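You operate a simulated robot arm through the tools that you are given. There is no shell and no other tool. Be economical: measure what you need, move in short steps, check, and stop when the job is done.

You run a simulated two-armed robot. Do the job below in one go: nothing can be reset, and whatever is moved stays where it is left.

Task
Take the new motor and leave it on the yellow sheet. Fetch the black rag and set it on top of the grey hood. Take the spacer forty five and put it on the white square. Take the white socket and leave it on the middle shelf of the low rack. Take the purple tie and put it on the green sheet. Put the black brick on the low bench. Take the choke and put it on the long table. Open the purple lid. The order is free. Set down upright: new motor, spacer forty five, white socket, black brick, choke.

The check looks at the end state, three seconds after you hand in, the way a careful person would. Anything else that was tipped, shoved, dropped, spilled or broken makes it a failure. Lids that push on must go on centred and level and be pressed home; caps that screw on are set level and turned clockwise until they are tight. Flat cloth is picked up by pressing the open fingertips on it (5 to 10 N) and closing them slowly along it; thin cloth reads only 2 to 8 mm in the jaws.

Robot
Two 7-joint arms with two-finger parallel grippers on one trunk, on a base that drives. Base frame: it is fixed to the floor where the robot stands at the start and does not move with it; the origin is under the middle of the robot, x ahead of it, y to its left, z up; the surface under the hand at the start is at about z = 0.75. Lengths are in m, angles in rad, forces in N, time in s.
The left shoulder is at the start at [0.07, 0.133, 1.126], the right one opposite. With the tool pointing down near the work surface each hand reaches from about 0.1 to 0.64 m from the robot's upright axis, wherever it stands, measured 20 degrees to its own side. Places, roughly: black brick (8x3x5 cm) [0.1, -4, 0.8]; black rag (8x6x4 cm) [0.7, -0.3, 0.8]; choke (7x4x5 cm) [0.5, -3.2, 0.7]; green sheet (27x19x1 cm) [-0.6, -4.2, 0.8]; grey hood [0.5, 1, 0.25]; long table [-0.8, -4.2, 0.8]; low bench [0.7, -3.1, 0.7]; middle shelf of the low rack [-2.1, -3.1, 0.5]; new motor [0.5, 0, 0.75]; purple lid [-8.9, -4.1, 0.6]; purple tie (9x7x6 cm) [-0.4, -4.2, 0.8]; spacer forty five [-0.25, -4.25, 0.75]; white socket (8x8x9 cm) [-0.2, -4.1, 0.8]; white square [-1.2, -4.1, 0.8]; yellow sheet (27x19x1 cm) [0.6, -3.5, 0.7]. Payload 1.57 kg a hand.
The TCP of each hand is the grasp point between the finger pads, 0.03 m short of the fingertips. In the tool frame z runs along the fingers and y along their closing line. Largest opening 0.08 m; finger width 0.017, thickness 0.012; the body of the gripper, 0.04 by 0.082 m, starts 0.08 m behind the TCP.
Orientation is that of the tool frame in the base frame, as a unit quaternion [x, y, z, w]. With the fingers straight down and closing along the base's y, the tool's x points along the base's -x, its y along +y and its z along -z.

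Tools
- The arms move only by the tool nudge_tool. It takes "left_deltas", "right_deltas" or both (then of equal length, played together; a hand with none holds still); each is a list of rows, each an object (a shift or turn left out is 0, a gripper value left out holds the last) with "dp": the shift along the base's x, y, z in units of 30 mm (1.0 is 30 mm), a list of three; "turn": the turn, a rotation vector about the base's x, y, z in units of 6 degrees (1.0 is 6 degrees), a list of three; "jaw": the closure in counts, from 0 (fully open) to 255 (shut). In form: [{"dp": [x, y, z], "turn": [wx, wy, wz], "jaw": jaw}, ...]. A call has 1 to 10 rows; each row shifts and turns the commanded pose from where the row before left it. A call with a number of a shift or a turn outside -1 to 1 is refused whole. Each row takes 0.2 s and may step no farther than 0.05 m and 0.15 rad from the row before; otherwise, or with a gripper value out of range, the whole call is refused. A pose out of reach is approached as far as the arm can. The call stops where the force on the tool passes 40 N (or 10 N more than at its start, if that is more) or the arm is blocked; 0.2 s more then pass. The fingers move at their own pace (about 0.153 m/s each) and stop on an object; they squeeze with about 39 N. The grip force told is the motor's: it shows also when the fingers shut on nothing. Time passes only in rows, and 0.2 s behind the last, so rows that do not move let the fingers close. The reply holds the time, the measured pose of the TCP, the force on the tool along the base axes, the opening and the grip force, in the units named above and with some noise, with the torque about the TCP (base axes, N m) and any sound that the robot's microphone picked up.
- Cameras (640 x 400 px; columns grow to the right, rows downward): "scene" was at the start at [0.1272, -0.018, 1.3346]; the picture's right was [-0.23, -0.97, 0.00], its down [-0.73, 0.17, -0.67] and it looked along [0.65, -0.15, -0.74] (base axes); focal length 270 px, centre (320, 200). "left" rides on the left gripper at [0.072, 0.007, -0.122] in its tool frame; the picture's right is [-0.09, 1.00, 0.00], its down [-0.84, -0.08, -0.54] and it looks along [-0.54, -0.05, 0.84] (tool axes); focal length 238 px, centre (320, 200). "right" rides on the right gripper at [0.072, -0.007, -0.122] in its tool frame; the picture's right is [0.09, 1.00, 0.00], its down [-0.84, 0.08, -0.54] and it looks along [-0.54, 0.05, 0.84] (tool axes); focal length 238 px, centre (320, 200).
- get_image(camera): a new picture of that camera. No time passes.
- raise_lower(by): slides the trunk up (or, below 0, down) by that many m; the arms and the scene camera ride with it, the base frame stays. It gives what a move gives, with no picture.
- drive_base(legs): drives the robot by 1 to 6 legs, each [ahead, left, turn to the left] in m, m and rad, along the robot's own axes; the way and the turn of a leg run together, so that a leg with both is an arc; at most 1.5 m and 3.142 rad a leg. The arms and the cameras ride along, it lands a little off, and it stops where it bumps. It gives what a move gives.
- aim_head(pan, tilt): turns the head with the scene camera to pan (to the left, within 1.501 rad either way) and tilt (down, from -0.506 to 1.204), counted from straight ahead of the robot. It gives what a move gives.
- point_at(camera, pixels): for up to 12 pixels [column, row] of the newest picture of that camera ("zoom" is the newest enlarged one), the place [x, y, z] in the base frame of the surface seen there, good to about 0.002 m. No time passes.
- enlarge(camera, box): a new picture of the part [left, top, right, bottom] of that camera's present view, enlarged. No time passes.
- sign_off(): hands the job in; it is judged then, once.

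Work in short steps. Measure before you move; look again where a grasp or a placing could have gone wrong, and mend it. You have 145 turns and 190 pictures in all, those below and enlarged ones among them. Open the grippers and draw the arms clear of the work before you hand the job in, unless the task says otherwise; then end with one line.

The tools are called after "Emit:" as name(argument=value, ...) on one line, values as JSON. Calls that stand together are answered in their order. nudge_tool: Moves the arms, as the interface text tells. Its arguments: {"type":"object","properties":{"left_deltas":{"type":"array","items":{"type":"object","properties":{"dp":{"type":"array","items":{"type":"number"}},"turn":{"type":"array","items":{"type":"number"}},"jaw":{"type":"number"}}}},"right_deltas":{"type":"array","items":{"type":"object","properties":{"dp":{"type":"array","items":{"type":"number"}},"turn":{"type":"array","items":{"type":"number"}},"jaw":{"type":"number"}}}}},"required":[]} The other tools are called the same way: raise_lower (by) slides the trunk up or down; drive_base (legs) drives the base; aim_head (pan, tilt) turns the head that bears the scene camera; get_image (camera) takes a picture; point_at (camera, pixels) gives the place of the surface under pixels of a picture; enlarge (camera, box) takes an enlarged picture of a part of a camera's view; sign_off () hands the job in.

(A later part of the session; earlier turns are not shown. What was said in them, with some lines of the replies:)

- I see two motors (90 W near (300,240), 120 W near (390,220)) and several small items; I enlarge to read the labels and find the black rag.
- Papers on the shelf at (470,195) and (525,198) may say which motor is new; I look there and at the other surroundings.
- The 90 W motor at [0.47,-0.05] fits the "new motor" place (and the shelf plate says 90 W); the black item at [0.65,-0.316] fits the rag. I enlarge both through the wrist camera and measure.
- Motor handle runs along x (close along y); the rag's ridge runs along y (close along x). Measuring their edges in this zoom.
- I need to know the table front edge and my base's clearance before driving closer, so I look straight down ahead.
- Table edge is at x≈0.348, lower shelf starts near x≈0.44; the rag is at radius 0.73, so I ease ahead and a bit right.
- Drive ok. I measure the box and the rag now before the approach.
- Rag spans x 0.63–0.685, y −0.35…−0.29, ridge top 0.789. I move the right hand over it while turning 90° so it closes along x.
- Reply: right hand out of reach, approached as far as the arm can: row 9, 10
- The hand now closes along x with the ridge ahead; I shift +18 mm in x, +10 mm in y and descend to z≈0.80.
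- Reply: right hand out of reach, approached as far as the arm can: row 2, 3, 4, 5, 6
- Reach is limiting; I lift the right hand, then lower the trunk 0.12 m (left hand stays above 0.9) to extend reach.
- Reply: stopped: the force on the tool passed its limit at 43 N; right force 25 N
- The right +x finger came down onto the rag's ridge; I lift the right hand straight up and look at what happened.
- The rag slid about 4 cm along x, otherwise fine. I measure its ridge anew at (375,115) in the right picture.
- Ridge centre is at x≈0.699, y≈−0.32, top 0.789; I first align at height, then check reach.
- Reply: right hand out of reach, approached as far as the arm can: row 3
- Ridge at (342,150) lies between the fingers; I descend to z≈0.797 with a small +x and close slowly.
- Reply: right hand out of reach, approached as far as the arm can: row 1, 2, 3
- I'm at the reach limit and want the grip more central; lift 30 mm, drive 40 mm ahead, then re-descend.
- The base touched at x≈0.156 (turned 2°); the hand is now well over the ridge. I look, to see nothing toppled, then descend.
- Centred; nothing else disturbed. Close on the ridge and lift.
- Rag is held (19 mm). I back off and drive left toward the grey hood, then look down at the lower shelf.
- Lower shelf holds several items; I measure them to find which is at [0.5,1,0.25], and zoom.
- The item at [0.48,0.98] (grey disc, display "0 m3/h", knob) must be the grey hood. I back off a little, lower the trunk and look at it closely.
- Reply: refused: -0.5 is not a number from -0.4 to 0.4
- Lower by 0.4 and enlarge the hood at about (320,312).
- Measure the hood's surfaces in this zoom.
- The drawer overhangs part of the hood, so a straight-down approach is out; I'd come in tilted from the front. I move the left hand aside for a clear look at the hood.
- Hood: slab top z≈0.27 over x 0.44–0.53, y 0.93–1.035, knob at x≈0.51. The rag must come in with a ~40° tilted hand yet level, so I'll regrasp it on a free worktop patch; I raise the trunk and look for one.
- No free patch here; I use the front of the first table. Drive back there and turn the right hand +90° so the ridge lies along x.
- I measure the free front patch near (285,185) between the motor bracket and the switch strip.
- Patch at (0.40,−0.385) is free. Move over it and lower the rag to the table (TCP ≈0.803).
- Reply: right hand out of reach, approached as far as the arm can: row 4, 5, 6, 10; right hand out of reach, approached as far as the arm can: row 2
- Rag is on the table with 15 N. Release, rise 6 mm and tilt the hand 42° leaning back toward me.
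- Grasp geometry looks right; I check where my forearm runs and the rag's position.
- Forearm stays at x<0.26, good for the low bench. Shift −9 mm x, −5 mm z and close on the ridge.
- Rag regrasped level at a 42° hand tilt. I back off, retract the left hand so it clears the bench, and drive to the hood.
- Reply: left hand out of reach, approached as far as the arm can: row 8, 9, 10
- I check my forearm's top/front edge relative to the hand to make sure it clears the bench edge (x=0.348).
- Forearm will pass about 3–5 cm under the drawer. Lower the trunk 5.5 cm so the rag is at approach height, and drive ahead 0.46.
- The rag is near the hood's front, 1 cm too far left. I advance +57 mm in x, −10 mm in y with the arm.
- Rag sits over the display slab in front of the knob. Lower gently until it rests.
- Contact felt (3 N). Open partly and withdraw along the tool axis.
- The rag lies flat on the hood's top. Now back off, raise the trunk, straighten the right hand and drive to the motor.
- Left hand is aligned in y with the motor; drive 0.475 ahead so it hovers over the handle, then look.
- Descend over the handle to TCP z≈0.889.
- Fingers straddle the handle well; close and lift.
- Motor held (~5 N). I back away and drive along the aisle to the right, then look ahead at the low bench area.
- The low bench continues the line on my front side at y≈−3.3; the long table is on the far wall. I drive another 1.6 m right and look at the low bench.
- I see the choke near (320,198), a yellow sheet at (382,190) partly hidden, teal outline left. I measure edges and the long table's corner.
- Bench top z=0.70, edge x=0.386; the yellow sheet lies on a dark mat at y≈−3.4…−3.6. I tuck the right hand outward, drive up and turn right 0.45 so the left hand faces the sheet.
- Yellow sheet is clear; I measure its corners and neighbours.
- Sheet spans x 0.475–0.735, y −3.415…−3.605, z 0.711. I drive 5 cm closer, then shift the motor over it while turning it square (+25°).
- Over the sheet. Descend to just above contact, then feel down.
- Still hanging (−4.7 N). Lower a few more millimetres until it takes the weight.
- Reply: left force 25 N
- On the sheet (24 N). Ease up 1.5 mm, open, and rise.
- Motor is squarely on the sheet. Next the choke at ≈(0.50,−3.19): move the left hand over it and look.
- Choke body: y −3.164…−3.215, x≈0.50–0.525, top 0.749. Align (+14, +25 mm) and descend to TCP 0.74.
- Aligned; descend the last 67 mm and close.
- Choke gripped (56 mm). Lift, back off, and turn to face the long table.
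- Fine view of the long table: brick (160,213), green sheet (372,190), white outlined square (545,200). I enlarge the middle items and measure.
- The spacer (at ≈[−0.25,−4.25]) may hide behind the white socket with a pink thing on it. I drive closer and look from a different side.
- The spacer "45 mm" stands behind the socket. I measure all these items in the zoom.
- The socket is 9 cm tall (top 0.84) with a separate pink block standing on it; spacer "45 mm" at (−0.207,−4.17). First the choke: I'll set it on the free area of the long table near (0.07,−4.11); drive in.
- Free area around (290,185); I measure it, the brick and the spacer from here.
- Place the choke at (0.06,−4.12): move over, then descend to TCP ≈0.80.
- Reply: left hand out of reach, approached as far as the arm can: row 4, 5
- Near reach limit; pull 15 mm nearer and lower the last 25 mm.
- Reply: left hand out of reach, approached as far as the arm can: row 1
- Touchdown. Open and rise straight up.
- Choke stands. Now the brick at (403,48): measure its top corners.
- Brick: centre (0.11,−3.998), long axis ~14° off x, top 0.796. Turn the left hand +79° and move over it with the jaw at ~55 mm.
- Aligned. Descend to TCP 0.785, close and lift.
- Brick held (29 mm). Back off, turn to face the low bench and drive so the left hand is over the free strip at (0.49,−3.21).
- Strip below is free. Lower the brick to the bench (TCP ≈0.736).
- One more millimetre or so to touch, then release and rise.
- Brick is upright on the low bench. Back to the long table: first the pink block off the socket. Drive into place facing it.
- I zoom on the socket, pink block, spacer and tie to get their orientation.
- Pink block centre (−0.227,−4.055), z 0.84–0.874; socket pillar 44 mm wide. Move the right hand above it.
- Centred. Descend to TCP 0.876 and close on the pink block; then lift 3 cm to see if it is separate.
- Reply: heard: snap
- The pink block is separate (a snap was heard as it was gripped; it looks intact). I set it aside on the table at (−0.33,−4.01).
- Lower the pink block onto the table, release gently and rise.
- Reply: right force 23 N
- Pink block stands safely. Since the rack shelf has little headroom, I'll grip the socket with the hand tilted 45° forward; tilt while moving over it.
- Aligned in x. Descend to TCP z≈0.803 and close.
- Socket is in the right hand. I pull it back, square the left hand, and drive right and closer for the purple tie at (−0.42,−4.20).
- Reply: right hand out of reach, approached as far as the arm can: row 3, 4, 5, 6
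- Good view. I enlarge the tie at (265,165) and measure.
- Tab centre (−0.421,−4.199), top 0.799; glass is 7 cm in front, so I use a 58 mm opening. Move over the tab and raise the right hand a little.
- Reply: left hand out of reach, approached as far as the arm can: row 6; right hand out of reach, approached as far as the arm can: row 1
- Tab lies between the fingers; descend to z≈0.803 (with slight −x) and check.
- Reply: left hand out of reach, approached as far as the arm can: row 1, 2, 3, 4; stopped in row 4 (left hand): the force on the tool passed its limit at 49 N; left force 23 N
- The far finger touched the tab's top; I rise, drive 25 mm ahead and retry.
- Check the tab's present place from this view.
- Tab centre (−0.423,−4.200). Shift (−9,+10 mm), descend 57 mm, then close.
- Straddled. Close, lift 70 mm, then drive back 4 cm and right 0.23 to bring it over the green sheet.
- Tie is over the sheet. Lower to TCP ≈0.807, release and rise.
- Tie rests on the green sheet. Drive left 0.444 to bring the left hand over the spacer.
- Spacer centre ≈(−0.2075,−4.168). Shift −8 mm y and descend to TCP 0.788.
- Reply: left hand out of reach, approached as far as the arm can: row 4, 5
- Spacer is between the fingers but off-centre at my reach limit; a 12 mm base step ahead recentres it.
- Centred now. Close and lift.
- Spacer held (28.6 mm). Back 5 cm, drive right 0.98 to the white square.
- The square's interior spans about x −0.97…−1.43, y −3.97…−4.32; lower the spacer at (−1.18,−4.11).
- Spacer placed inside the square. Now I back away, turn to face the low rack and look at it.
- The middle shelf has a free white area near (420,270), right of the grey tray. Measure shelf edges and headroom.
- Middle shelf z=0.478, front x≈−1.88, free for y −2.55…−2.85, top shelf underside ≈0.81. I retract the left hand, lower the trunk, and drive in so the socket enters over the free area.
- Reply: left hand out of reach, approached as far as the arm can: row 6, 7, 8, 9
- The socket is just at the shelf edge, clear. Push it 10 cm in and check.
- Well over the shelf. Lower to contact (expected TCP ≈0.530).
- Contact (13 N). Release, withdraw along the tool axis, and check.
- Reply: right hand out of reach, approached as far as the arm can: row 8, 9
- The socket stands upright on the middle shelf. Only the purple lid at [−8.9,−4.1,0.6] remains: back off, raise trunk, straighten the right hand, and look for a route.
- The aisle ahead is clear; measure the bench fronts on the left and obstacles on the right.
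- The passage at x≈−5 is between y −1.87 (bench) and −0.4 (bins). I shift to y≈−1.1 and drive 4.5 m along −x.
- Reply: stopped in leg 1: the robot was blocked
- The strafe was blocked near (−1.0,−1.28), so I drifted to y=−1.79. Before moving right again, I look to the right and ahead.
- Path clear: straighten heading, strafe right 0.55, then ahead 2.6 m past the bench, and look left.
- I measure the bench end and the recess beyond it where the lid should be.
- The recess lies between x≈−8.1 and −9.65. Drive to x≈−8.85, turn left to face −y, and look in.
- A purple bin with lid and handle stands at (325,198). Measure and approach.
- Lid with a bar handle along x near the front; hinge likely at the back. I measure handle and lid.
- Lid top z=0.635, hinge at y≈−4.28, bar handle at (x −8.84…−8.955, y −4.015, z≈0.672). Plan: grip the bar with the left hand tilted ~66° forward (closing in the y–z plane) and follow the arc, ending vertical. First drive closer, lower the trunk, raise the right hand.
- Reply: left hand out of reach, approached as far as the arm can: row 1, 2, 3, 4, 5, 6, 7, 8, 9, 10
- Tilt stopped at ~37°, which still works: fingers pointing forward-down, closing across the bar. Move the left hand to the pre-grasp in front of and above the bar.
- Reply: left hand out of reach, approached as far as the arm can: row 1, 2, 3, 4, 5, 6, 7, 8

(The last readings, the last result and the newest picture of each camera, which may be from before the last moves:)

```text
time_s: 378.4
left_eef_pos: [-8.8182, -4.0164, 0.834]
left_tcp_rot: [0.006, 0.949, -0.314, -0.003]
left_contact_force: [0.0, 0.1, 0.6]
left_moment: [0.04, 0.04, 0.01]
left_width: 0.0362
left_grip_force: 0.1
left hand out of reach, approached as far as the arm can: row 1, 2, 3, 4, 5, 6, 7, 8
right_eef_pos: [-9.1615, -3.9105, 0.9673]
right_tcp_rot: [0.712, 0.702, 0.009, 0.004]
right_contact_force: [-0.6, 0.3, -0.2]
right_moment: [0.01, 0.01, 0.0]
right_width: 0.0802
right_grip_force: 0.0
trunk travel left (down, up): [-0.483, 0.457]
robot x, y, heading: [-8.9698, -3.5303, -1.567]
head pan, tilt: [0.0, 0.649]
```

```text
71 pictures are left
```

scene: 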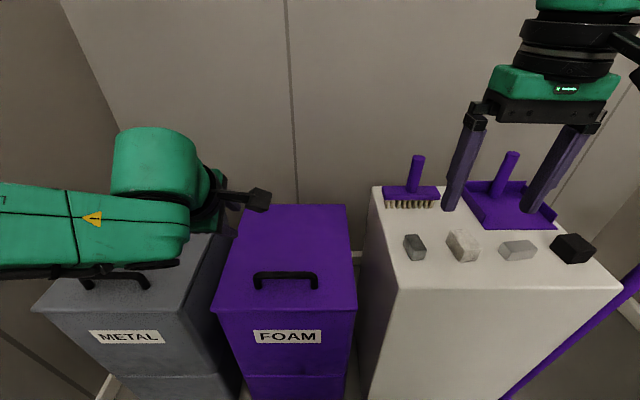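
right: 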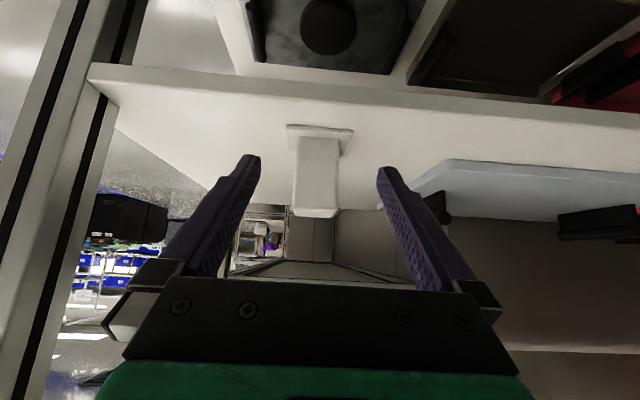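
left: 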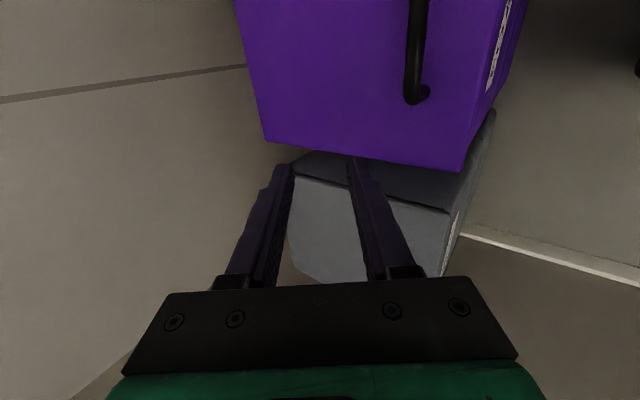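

The left arm is at its joint limits there. I switch: right hand, fingers shut, tilted 45° (a pose that worked before), to hook under the bar and swing the lid up. Left hand goes up and aside; right hand tilts.

Emit:
nudge_tool(left_deltas=[{"dp": [0.5, 0, 1]}, {"dp": [0.5, 0, 1]}, {"dp": [0.5, 0.5, 1]}, {"dp": [0, 0.5, 1], "turn": [1, 0, 0]}, {"dp": [0, 0.5, 1], "turn": [1, 0, 0]}, {"dp": [0, 0.5, 0], "turn": [1, 0, 0]}, {"dp": [0, 0.5, 0], "turn": [1, 0, 0]}, {"dp": [0, 0.5, 0], "turn": [1, 0, 0]}, {"dp": [0, 0, 0], "turn": [1, 0, 0]}, {"dp": [0, 0, 0]}], right_deltas=[{"turn": [-1, 0, 0], "jaw": 255}, {"dp": [0.3, 0, 0], "turn": [-1, 0, 0]}, {"dp": [0.8, 0, 0], "turn": [-1, 0, 0]}, {"dp": [0.8, 0, 0], "turn": [-1, 0, 0]}, {"dp": [0.8, 0, 0], "turn": [-1, 0, 0]}, {"dp": [0.8, 0, 0], "turn": [-1, 0, 0]}, {"dp": [0.8, 0, 0], "turn": [-1, 0, 0]}, {"dp": [0.8, 0, 0], "turn": [-0.8, 0, 0]}, {"dp": [0.8, 0, 0]}, {"dp": [0.5, 0, 0]}])

Emit:
drive_base(legs=[[0, 0.06, 0]])

Emit:
get_image(camera="scene")

```text
time_s: 380.6
left_eef_pos: [-8.7725, -3.9244, 0.9848]
left_tcp_rot: [0.003, 1.0, -0.007, -0.004]
left_contact_force: [-0.8, 0.3, -0.1]
left_moment: [0.03, -0.01, 0.02]
left_width: 0.0361
left_grip_force: 0.0
right_eef_pos: [-8.9921, -3.9123, 0.9703]
right_tcp_rot: [0.652, 0.647, -0.271, 0.286]
right_contact_force: [-0.6, 0.0, -0.8]
right_moment: [-0.02, -0.01, 0.0]
right_width: 0.0
right_grip_force: 21.7
right hand out of reach, approached as far as the arm can: row 9, 10
trunk travel left (down, up): [-0.483, 0.457]
robot x, y, heading: [-8.9672, -3.5299, -1.571]
head pan, tilt: [0.0, 0.649]
```

```text
time_s: 381.6
left_eef_pos: [-8.7104, -3.9253, 0.9843]
left_tcp_rot: [0.004, 1.0, -0.009, -0.005]
left_contact_force: [0.0, 0.7, 1.4]
left_moment: [-0.02, 0.04, -0.03]
left_width: 0.0362
left_grip_force: 0.1
right_eef_pos: [-8.9325, -3.9118, 0.969]
right_tcp_rot: [0.652, 0.648, -0.271, 0.286]
right_contact_force: [0.5, 0.5, 0.8]
right_moment: [0.02, 0.04, -0.03]
right_width: 0.0001
right_grip_force: 21.0
trunk travel left (down, up): [-0.483, 0.457]
robot x, y, heading: [-8.9071, -3.5289, -1.573]
head pan, tilt: [0.0, 0.649]
```

```text
70 pictures are left
```

scene: 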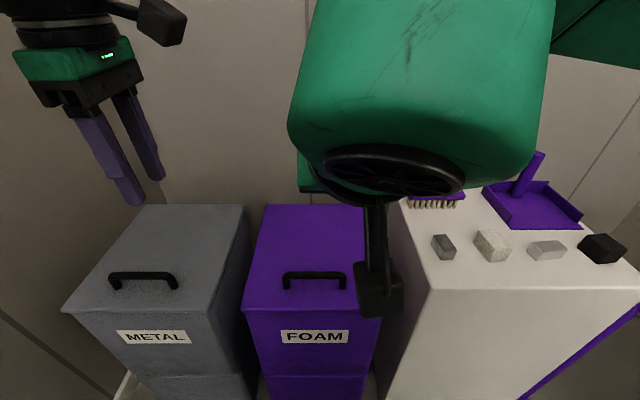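

Right hand is tilted with fingers shut. Shift +30 mm x and lower to z≈0.667 in front of the lid, then I'll slide under the bar.

Emit:
nudge_tool(right_deltas=[{"dp": [0.5, 0, -1]}, {"dp": [0.5, 0, -1]}, {"dp": [0, 0, -1]}, {"dp": [0, 0, -1]}, {"dp": [0, 0, -1]}, {"dp": [0, 0, -1]}, {"dp": [0, 0, -1]}, {"dp": [0, 0, -1]}, {"dp": [0, 0, -1]}, {"dp": [0, 0, -1]}])

Emit:
get_image(camera="right")

Emit:
get_image(camera="scene")

```text
time_s: 383.8
left_eef_pos: [-8.7123, -3.9259, 0.9838]
left_tcp_rot: [0.004, 1.0, -0.008, -0.005]
left_contact_force: [0.6, -0.8, 0.5]
left_moment: [0.0, -0.02, 0.01]
left_width: 0.0362
left_grip_force: 0.1
right_eef_pos: [-8.9823, -3.923, 0.6837]
right_tcp_rot: [0.652, 0.649, -0.268, 0.286]
right_contact_force: [-0.2, -0.6, 0.8]
right_moment: [-0.01, 0.01, 0.03]
right_width: 0.0
right_grip_force: 21.0
right hand out of reach, approached as far as the arm can: row 1, 2, 5, 6, 7, 8, 9, 10
trunk travel left (down, up): [-0.483, 0.457]
robot x, y, heading: [-8.9087, -3.5308, -1.569]
head pan, tilt: [0.0, 0.649]
```

```text
69 pictures are left
```

right: 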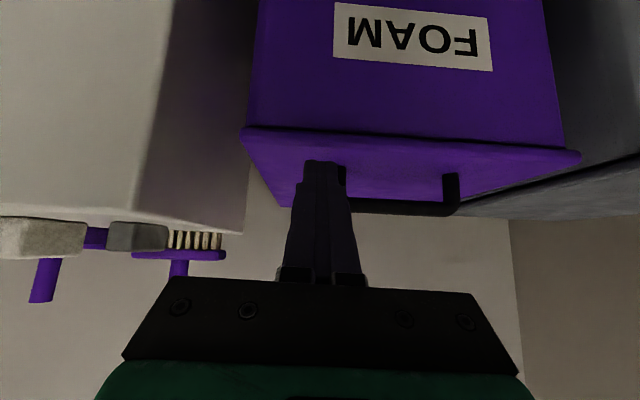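

```text
68 pictures are left
```

scene: 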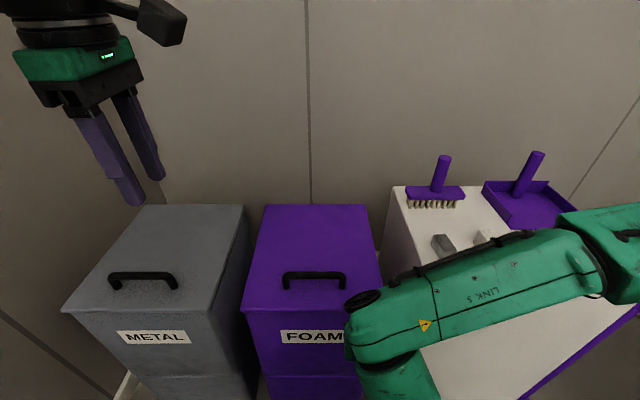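

Reach pulled the hand to x=−8.98; I shift the base left 0.085 to centre it on the bar, then lower the last bit.

Emit:
drive_base(legs=[[0, 0.088, 0]])

Emit:
nudge_tool(right_deltas=[{"dp": [0, 0, -0.3]}, {"dp": [0, 0, -0.25]}, {"dp": [0, 0, 0]}])

Emit:
get_image(camera="right")

```text
time_s: 384.9
left_eef_pos: [-8.6226, -3.9263, 0.9858]
left_tcp_rot: [0.004, 1.0, -0.009, -0.004]
left_contact_force: [0.2, -0.9, -0.4]
left_moment: [0.0, 0.04, 0.05]
left_width: 0.0359
left_grip_force: 0.0
right_eef_pos: [-8.8934, -3.9222, 0.6842]
right_tcp_rot: [0.651, 0.65, -0.268, 0.286]
right_contact_force: [1.1, -0.7, -0.1]
right_moment: [-0.03, 0.03, -0.01]
right_width: 0.0
right_grip_force: 20.6
trunk travel left (down, up): [-0.483, 0.457]
robot x, y, heading: [-8.8202, -3.5358, -1.575]
head pan, tilt: [0.0, 0.649]
```

```text
time_s: 385.7
left_eef_pos: [-8.6246, -3.9265, 0.984]
left_tcp_rot: [0.004, 1.0, -0.008, -0.004]
left_contact_force: [-0.2, 0.4, -0.6]
left_moment: [-0.01, -0.04, -0.02]
left_width: 0.0361
left_grip_force: 0.1
right_eef_pos: [-8.9005, -3.9243, 0.6711]
right_tcp_rot: [0.651, 0.649, -0.268, 0.286]
right_contact_force: [-0.8, 1.1, -0.4]
right_moment: [0.04, 0.01, 0.0]
right_width: 0.0003
right_grip_force: 20.7
right hand out of reach, approached as far as the arm can: row 1, 2
trunk travel left (down, up): [-0.483, 0.457]
robot x, y, heading: [-8.8172, -3.529, -1.579]
head pan, tilt: [0.0, 0.649]
```

```text
67 pictures are left
```

right: 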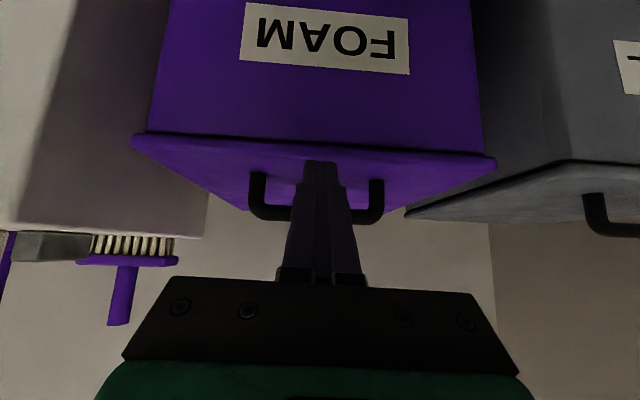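

Centred between the handle's posts. Slide the shut fingers under the bar (−y 72 mm).

Emit:
nudge_tool(right_deltas=[{"dp": [0, -0.6, 0]}, {"dp": [0, -0.6, 0]}, {"dp": [0, -0.6, 0]}, {"dp": [0, -0.6, 0]}, {"dp": [0, 0, 0]}])

Emit:
get_image(camera="right")

```text
time_s: 386.9
left_eef_pos: [-8.6243, -3.9252, 0.9844]
left_tcp_rot: [0.004, 1.0, -0.008, -0.005]
left_contact_force: [-0.2, -0.4, 0.5]
left_moment: [0.01, -0.01, -0.01]
left_width: 0.0361
left_grip_force: 0.0
right_eef_pos: [-8.9011, -3.9959, 0.6719]
right_tcp_rot: [0.651, 0.649, -0.27, 0.287]
right_contact_force: [0.2, 0.3, 1.0]
right_moment: [0.0, -0.03, -0.02]
right_width: 0.0003
right_grip_force: 21.0
trunk travel left (down, up): [-0.483, 0.457]
robot x, y, heading: [-8.819, -3.5343, -1.572]
head pan, tilt: [0.0, 0.649]
```

```text
66 pictures are left
```

right: 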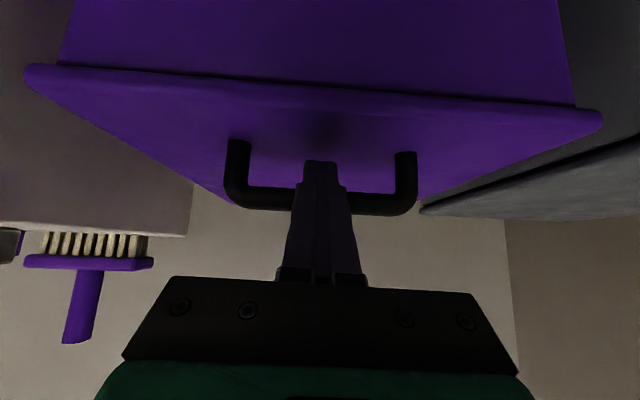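

No contact yet; geometry puts the tip ~1.3 cm past the bar's front. Now lift along the lid's arc to about 45°.

Emit:
nudge_tool(right_deltas=[{"dp": [0, -0.25, 0.3]}, {"dp": [0, -0.2, 0.75]}, {"dp": [0, -0.2, 0.75]}, {"dp": [0, -0.2, 0.75]}, {"dp": [0, -0.39, 0.66]}, {"dp": [0, -0.39, 0.66]}, {"dp": [0, -0.39, 0.66]}])

Emit:
get_image(camera="scene")

Emit:
get_image(camera="right")

```text
time_s: 388.5
left_eef_pos: [-8.623, -3.925, 0.984]
left_tcp_rot: [0.003, 1.0, -0.008, -0.005]
left_contact_force: [-0.1, 0.2, 0.0]
left_moment: [0.0, 0.0, 0.02]
left_width: 0.0358
left_grip_force: 0.1
right_eef_pos: [-8.9009, -4.0575, 0.8088]
right_tcp_rot: [0.652, 0.649, -0.269, 0.286]
right_contact_force: [-0.7, 0.1, -3.1]
right_moment: [0.11, 0.0, -0.04]
right_width: 0.0
right_grip_force: 21.3
trunk travel left (down, up): [-0.483, 0.457]
robot x, y, heading: [-8.8188, -3.5344, -1.571]
head pan, tilt: [0.0, 0.649]
```

```text
65 pictures are left
```

scene: 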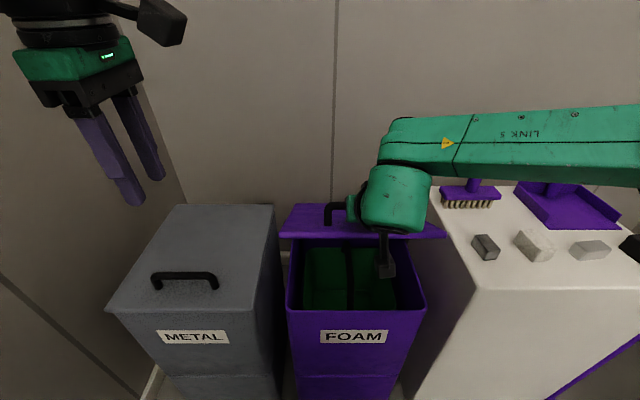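

```text
64 pictures are left
```

right: 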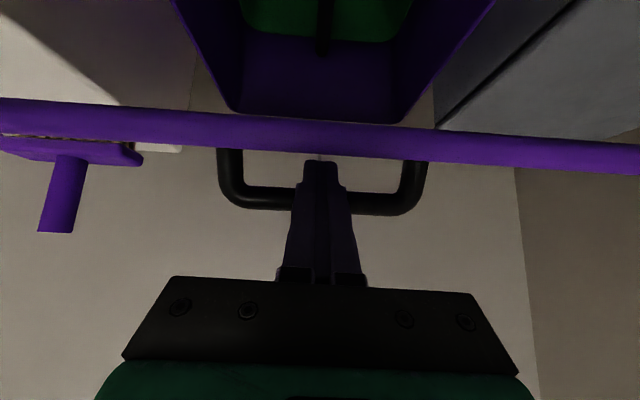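

It works — the lid is at ~30°. I drive the base 8 cm ahead (the inclined fingers keep wedging it up), then continue the arc.

Emit:
drive_base(legs=[[0.08, 0, 0]])

Emit:
nudge_tool(right_deltas=[{"dp": [0, -0.2, 0.5]}, {"dp": [0, -0.4, 0.5]}, {"dp": [0, -0.5, 0.4]}, {"dp": [0, -0.5, 0.4]}, {"dp": [0, -0.5, 0.3]}])

Emit:
get_image(camera="scene")

```text
time_s: 389.6
left_eef_pos: [-8.6249, -4.0059, 0.9851]
left_tcp_rot: [0.004, 1.0, -0.008, -0.005]
left_contact_force: [-0.1, -0.5, 0.4]
left_moment: [0.04, -0.02, 0.02]
left_width: 0.0362
left_grip_force: 0.1
right_eef_pos: [-8.9011, -4.1369, 0.8082]
right_tcp_rot: [0.653, 0.648, -0.269, 0.286]
right_contact_force: [0.1, 0.0, -0.4]
right_moment: [0.04, -0.05, 0.0]
right_width: 0.0
right_grip_force: 21.6
trunk travel left (down, up): [-0.483, 0.457]
robot x, y, heading: [-8.8206, -3.6121, -1.564]
head pan, tilt: [0.0, 0.649]
```

```text
time_s: 390.4
left_eef_pos: [-8.6256, -4.0027, 0.9847]
left_tcp_rot: [0.004, 1.0, -0.009, -0.004]
left_contact_force: [-1.0, 0.3, -0.3]
left_moment: [0.03, 0.02, -0.03]
left_width: 0.0361
left_grip_force: 0.1
right_eef_pos: [-8.9008, -4.1578, 0.8358]
right_tcp_rot: [0.655, 0.657, -0.26, 0.266]
right_contact_force: [-2.5, 13.0, -2.8]
right_moment: [2.54, -0.33, 0.42]
right_width: 0.0
right_grip_force: 21.4
trunk travel left (down, up): [-0.483, 0.457]
robot x, y, heading: [-8.8215, -3.6139, -1.574]
head pan, tilt: [0.0, 0.649]
stopped in row 4 (right hand): the force on the tool passed its limit at 44 N (the readings are from after the stop); the commanded pose is now the measured one
```

```text
63 pictures are left
```

scene: 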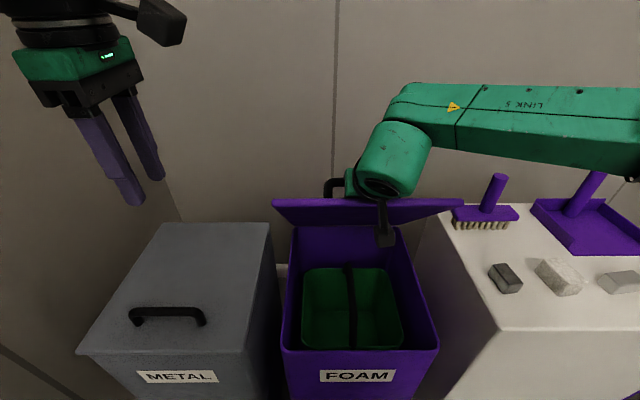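

Lid is well past 45°, the tip now presses on it. I measure its front edge to know the angle.

Emit:
point_at(camera="scene", pixels=[[300, 203], [300, 218], [420, 202], [330, 220], [335, 185], [310, 226], [440, 205]])

```text
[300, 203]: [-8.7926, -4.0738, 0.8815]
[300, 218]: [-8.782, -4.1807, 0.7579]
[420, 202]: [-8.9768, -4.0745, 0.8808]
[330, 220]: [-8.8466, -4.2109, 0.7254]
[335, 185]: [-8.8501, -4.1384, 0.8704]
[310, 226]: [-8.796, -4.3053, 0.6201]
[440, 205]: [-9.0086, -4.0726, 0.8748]
```

Lid angle ≈51°. I reduce the hand's tilt while pushing, which pivots the fingers away from the lid face and swings the lid further; also creep the base 3.5 cm ahead.

Emit:
nudge_tool(right_deltas=[{"dp": [0, 0.15, 0.3], "turn": [1, 0, 0]}, {"dp": [0, -0.1, 0.3], "turn": [1, 0, 0]}, {"dp": [0, -0.2, 0.3], "turn": [1, 0, 0]}, {"dp": [0, -0.3, 0.2], "turn": [0.5, 0, 0]}, {"dp": [0, 0, 0]}])

Emit:
drive_base(legs=[[0.035, 0, 0]])

Emit:
nudge_tool(right_deltas=[{"dp": [0, -0.4, 0.2], "turn": [0.5, 0, 0]}, {"dp": [0, -0.4, 0.1], "turn": [0.5, 0, 0]}, {"dp": [0, -0.4, 0.1]}, {"dp": [0, -0.4, 0]}, {"dp": [0, 0, 0]}])

Emit:
get_image(camera="scene")

```text
time_s: 391.6
left_eef_pos: [-8.622, -4.0073, 0.9835]
left_tcp_rot: [0.005, 1.0, -0.007, -0.006]
left_contact_force: [-0.4, 1.2, -0.4]
left_moment: [0.01, -0.03, 0.01]
left_width: 0.0362
left_grip_force: 0.1
right_eef_pos: [-8.9127, -4.1537, 0.8567]
right_tcp_rot: [0.691, 0.693, -0.14, 0.15]
right_contact_force: [10.1, -19.2, 2.7]
right_moment: [-4.7, 0.24, -0.32]
right_width: 0.0
right_grip_force: 21.4
right hand out of reach, approached as far as the arm can: row 3
trunk travel left (down, up): [-0.483, 0.457]
robot x, y, heading: [-8.8198, -3.6167, -1.576]
head pan, tilt: [0.0, 0.649]
```

```text
time_s: 392.5
left_eef_pos: [-8.6264, -4.0436, 0.983]
left_tcp_rot: [0.004, 1.0, -0.007, -0.004]
left_contact_force: [-0.4, 0.9, 0.3]
left_moment: [0.02, 0.01, -0.01]
left_width: 0.0359
left_grip_force: 0.2
right_eef_pos: [-8.9176, -4.1885, 0.8518]
right_tcp_rot: [0.693, 0.693, -0.139, 0.143]
right_contact_force: [-2.7, -10.4, -10.2]
right_moment: [-1.54, 0.53, -0.12]
right_width: 0.0001
right_grip_force: 21.2
trunk travel left (down, up): [-0.483, 0.457]
robot x, y, heading: [-8.8231, -3.6489, -1.572]
head pan, tilt: [0.0, 0.649]
```

```text
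time_s: 392.9
left_eef_pos: [-8.6252, -4.042, 0.9848]
left_tcp_rot: [0.004, 1.0, -0.008, -0.004]
left_contact_force: [-0.4, 0.2, 0.1]
left_moment: [-0.02, -0.01, 0.0]
left_width: 0.036
left_grip_force: 0.1
right_eef_pos: [-8.924, -4.1929, 0.8599]
right_tcp_rot: [0.691, 0.7, -0.12, 0.135]
right_contact_force: [2.9, -2.3, -19.6]
right_moment: [-3.54, -2.25, -0.12]
right_width: 0.0001
right_grip_force: 21.1
right hand out of reach, approached as far as the arm can: row 1, 2
trunk travel left (down, up): [-0.483, 0.457]
robot x, y, heading: [-8.8179, -3.6454, -1.567]
head pan, tilt: [0.0, 0.649]
stopped in row 2 (right hand): the force on the tool passed its limit at 46 N (the readings are from after the stop); the commanded pose is now the measured one
```

```text
62 pictures are left
```

scene: 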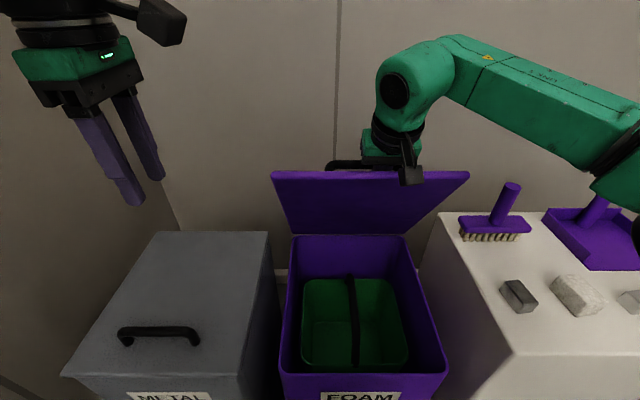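

Lid is now near 70°. To be safe I bring the left hand in front of the lid's underside at x≈−8.80 and push it further back.

Emit:
nudge_tool(left_deltas=[{"dp": [-0.97, 0, -0.64], "jaw": 255}, {"dp": [-0.97, 0, -0.64]}, {"dp": [-0.97, 0, -0.64]}, {"dp": [-0.97, -0.2, -0.64]}, {"dp": [-0.97, -0.5, -0.64]}, {"dp": [-0.8, -0.7, -0.5]}, {"dp": [0, -1, 0]}, {"dp": [0, -1, 0]}, {"dp": [0, -1, 0]}, {"dp": [0, -1, 0]}])

Emit:
get_image(camera="scene")

Emit:
point_at(camera="scene", pixels=[[285, 180], [295, 215], [450, 185], [410, 220], [430, 180], [350, 165]])

```text
time_s: 395.1
left_eef_pos: [-8.7361, -4.0921, 0.8891]
left_tcp_rot: [0.004, 1.0, -0.01, -0.004]
left_contact_force: [0.2, -0.2, 0.0]
left_moment: [-0.01, -0.03, -0.02]
left_width: 0.0
left_grip_force: 21.1
left hand out of reach, approached as far as the arm can: row 5, 6, 7, 8, 9, 10
right_eef_pos: [-8.9241, -4.1927, 0.8595]
right_tcp_rot: [0.692, 0.698, -0.121, 0.134]
right_contact_force: [0.3, 1.1, 0.7]
right_moment: [-0.01, 0.02, 0.02]
right_width: 0.0
right_grip_force: 21.5
trunk travel left (down, up): [-0.483, 0.457]
robot x, y, heading: [-8.821, -3.651, -1.568]
head pan, tilt: [0.0, 0.649]
```

```text
61 pictures are left
```

scene: 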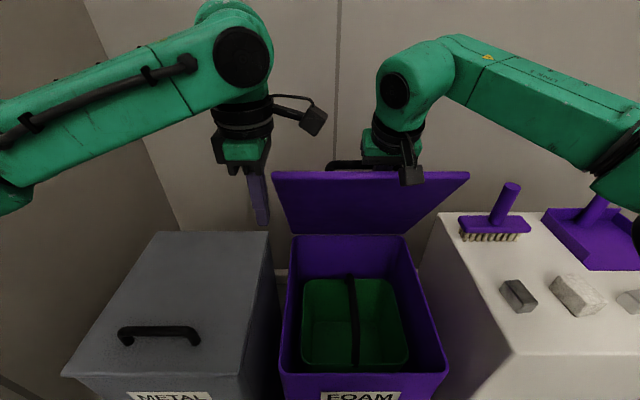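

```text
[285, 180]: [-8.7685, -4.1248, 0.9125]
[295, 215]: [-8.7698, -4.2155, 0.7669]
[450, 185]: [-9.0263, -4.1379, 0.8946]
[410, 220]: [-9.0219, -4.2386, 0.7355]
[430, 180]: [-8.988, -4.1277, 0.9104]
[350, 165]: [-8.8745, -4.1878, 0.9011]
```

Forces on the right hand are nil and the lid is at ≈61°, so it seems to hold by itself. I withdraw the right hand upward and over the lid's edge, left hand back too, then check.

Emit:
nudge_tool(right_deltas=[{"dp": [0, 0.15, 0.8]}, {"dp": [0, 0.15, 1]}, {"dp": [0, 0.15, 1]}, {"dp": [0, 0.15, 1]}, {"dp": [0, 0.3, 0.5]}, {"dp": [0, 1, 0]}, {"dp": [0, 1, 0]}, {"dp": [0, 1, 0]}, {"dp": [0, 1, 0]}, {"dp": [0, 1, 0]}], left_deltas=[{"dp": [0.8, 0.3, 0.3]}, {"dp": [0.8, 0.3, 0.3]}, {"dp": [0.8, 0.3, 0.3]}, {"dp": [0.5, 0.3, 0.3]}, {"dp": [0, 0, 0.3]}, {"dp": [0, 0, 0]}, {"dp": [0, 0, 0]}, {"dp": [0, 0, 0]}, {"dp": [0, 0, 0]}, {"dp": [0, 0, 0]}])

Emit:
get_image(camera="scene")

```text
time_s: 397.4
left_eef_pos: [-8.6476, -4.0547, 0.9345]
left_tcp_rot: [0.004, 1.0, -0.008, -0.004]
left_contact_force: [0.8, 0.6, 1.4]
left_moment: [-0.02, 0.02, 0.03]
left_width: 0.0001
left_grip_force: 21.4
right_eef_pos: [-8.9587, -4.0201, 0.9702]
right_tcp_rot: [0.691, 0.699, -0.122, 0.135]
right_contact_force: [-0.1, 0.4, 0.3]
right_moment: [-0.01, 0.01, 0.04]
right_width: 0.0
right_grip_force: 21.4
right hand out of reach, approached as far as the arm can: row 1, 2, 3, 4
trunk travel left (down, up): [-0.483, 0.457]
robot x, y, heading: [-8.822, -3.6501, -1.569]
head pan, tilt: [0.0, 0.649]
```

```text
60 pictures are left
```

scene: 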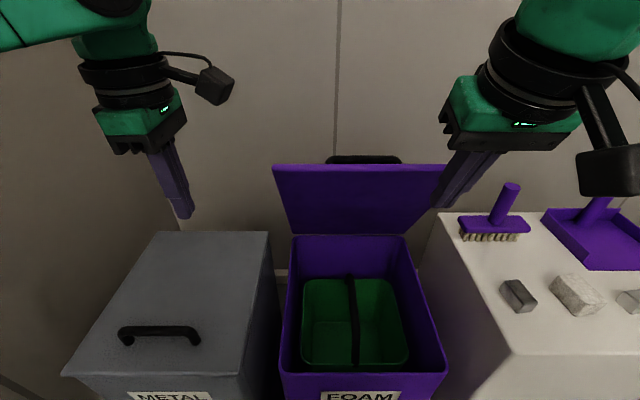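

The lid stays open on its own at ≈66°. To be sure, I push it further from its underside: tilt the right hand forward, lower in front of the lid, and push −y.

Emit:
nudge_tool(right_deltas=[{"dp": [0.3, 0, -0.7], "turn": [-1, 0, 0]}, {"dp": [0.3, 0, -0.7], "turn": [-1, 0, 0]}, {"dp": [0.3, 0, -0.7], "turn": [-1, 0, 0]}, {"dp": [0.3, -0.3, -0.7], "turn": [-1, 0, 0]}, {"dp": [0, -0.8, -0.4], "turn": [-1, 0, 0]}, {"dp": [0, -1, 0]}, {"dp": [0, -1, 0]}, {"dp": [0, -1, 0]}, {"dp": [0, -1, 0]}, {"dp": [0, -0.8, 0]}])

Emit:
nudge_tool(right_deltas=[{"dp": [0, -0.7, 0]}, {"dp": [0, -0.7, 0]}, {"dp": [0, -0.7, 0]}, {"dp": [0, -0.7, 0]}, {"dp": [0, 0, 0]}])

Emit:
get_image(camera="scene")

```text
time_s: 399.6
left_eef_pos: [-8.6476, -4.0566, 0.9348]
left_tcp_rot: [0.004, 1.0, -0.008, -0.005]
left_contact_force: [-1.3, 0.4, 0.4]
left_moment: [0.02, 0.0, 0.02]
left_width: 0.0
left_grip_force: 21.3
right_eef_pos: [-8.9228, -4.1952, 0.8714]
right_tcp_rot: [0.633, 0.644, -0.299, 0.308]
right_contact_force: [0.0, -0.2, -0.7]
right_moment: [-0.02, 0.02, 0.02]
right_width: 0.0
right_grip_force: 21.5
trunk travel left (down, up): [-0.483, 0.457]
robot x, y, heading: [-8.8204, -3.6491, -1.569]
head pan, tilt: [0.0, 0.649]
```

```text
time_s: 400.8
left_eef_pos: [-8.648, -4.0564, 0.935]
left_tcp_rot: [0.004, 1.0, -0.008, -0.005]
left_contact_force: [-0.6, 0.6, 0.6]
left_moment: [0.02, 0.0, -0.01]
left_width: 0.0
left_grip_force: 20.9
right_eef_pos: [-8.9242, -4.2806, 0.8726]
right_tcp_rot: [0.633, 0.644, -0.299, 0.309]
right_contact_force: [-0.5, 0.1, -0.3]
right_moment: [-0.04, 0.0, 0.0]
right_width: 0.0
right_grip_force: 21.3
trunk travel left (down, up): [-0.483, 0.457]
robot x, y, heading: [-8.8234, -3.6523, -1.569]
head pan, tilt: [0.0, 0.649]
```

```text
59 pictures are left
```

scene: 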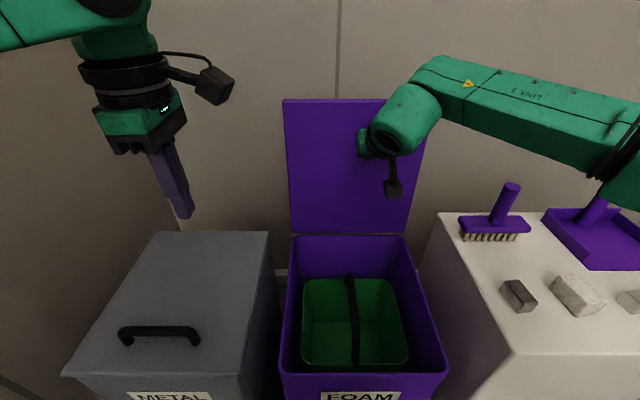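

The lid is at about 90°+. Withdraw, open both grippers and back off, then check it stays.

Emit:
nudge_tool(right_deltas=[{"dp": [0, 1, 0.3]}, {"dp": [0, 1, 0.3]}, {"dp": [0, 1, 0.3]}, {"dp": [0, 1, 0.5]}, {"dp": [0, 1, 0.5]}, {"dp": [0, 1, 0.5]}, {"dp": [0, 0.8, 0.5], "jaw": 0}, {"dp": [0, 0, 0.5], "jaw": 0}], left_deltas=[{"dp": [0, 0, 0.5]}, {"dp": [0, 0, 0.5]}, {"dp": [0, 0, 0]}, {"dp": [0, 0, 0]}, {"dp": [0, 0, 0]}, {"dp": [0, 0, 0]}, {"dp": [0, 0, 0], "jaw": 0}, {"dp": [0, 0, 0], "jaw": 0}])

Emit:
drive_base(legs=[[-0.6, 0, 0]])

Emit:
get_image(camera="scene")

```text
time_s: 402.6
left_eef_pos: [-8.6473, -4.0569, 0.9631]
left_tcp_rot: [0.003, 1.0, -0.008, -0.005]
left_contact_force: [-0.5, 0.7, 0.1]
left_moment: [0.01, -0.01, -0.02]
left_width: 0.0801
left_grip_force: 0.1
right_eef_pos: [-8.9231, -4.0778, 0.9771]
right_tcp_rot: [0.633, 0.644, -0.299, 0.309]
right_contact_force: [0.3, 0.7, -0.4]
right_moment: [0.01, 0.01, -0.03]
right_width: 0.0799
right_grip_force: 0.1
trunk travel left (down, up): [-0.483, 0.457]
robot x, y, heading: [-8.8223, -3.6514, -1.569]
head pan, tilt: [0.0, 0.649]
```

```text
time_s: 405.9
left_eef_pos: [-8.6464, -3.4733, 0.963]
left_tcp_rot: [0.005, 1.0, -0.008, -0.005]
left_contact_force: [-0.2, -0.1, 0.0]
left_moment: [-0.02, 0.04, 0.03]
left_width: 0.0799
left_grip_force: 0.0
right_eef_pos: [-8.9223, -3.4918, 0.9762]
right_tcp_rot: [0.635, 0.642, -0.3, 0.308]
right_contact_force: [-0.3, 0.8, 0.0]
right_moment: [0.01, 0.02, -0.02]
right_width: 0.0801
right_grip_force: 0.0
trunk travel left (down, up): [-0.483, 0.457]
robot x, y, heading: [-8.8171, -3.0624, -1.572]
head pan, tilt: [0.0, 0.649]
```

```text
58 pictures are left
```

scene: 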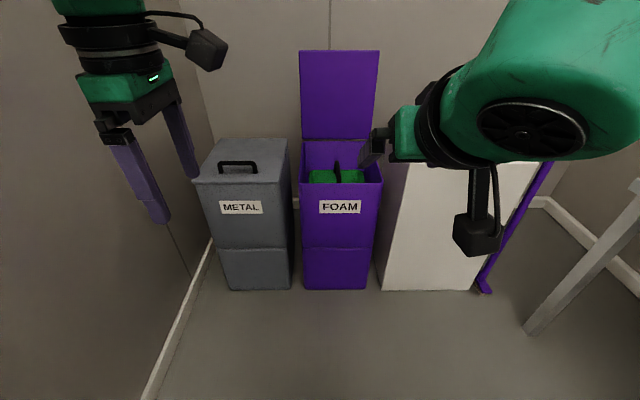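

The purple lid stands fully open, both grippers are open and clear, and every item was seen in its place when I left it, so I hand the job in.

Emit:
sign_off()

```text
The job is handed in.
```

All eight tasks are done and handed in. Three things could count against it: I set a pink block that stood on the white socket aside on the long table (it looked intact, but I heard a snap as I gripped it). The base was also blocked once in the aisle by something I didn't identify, and I slid the black rag about 4 cm by accident before picking it up.
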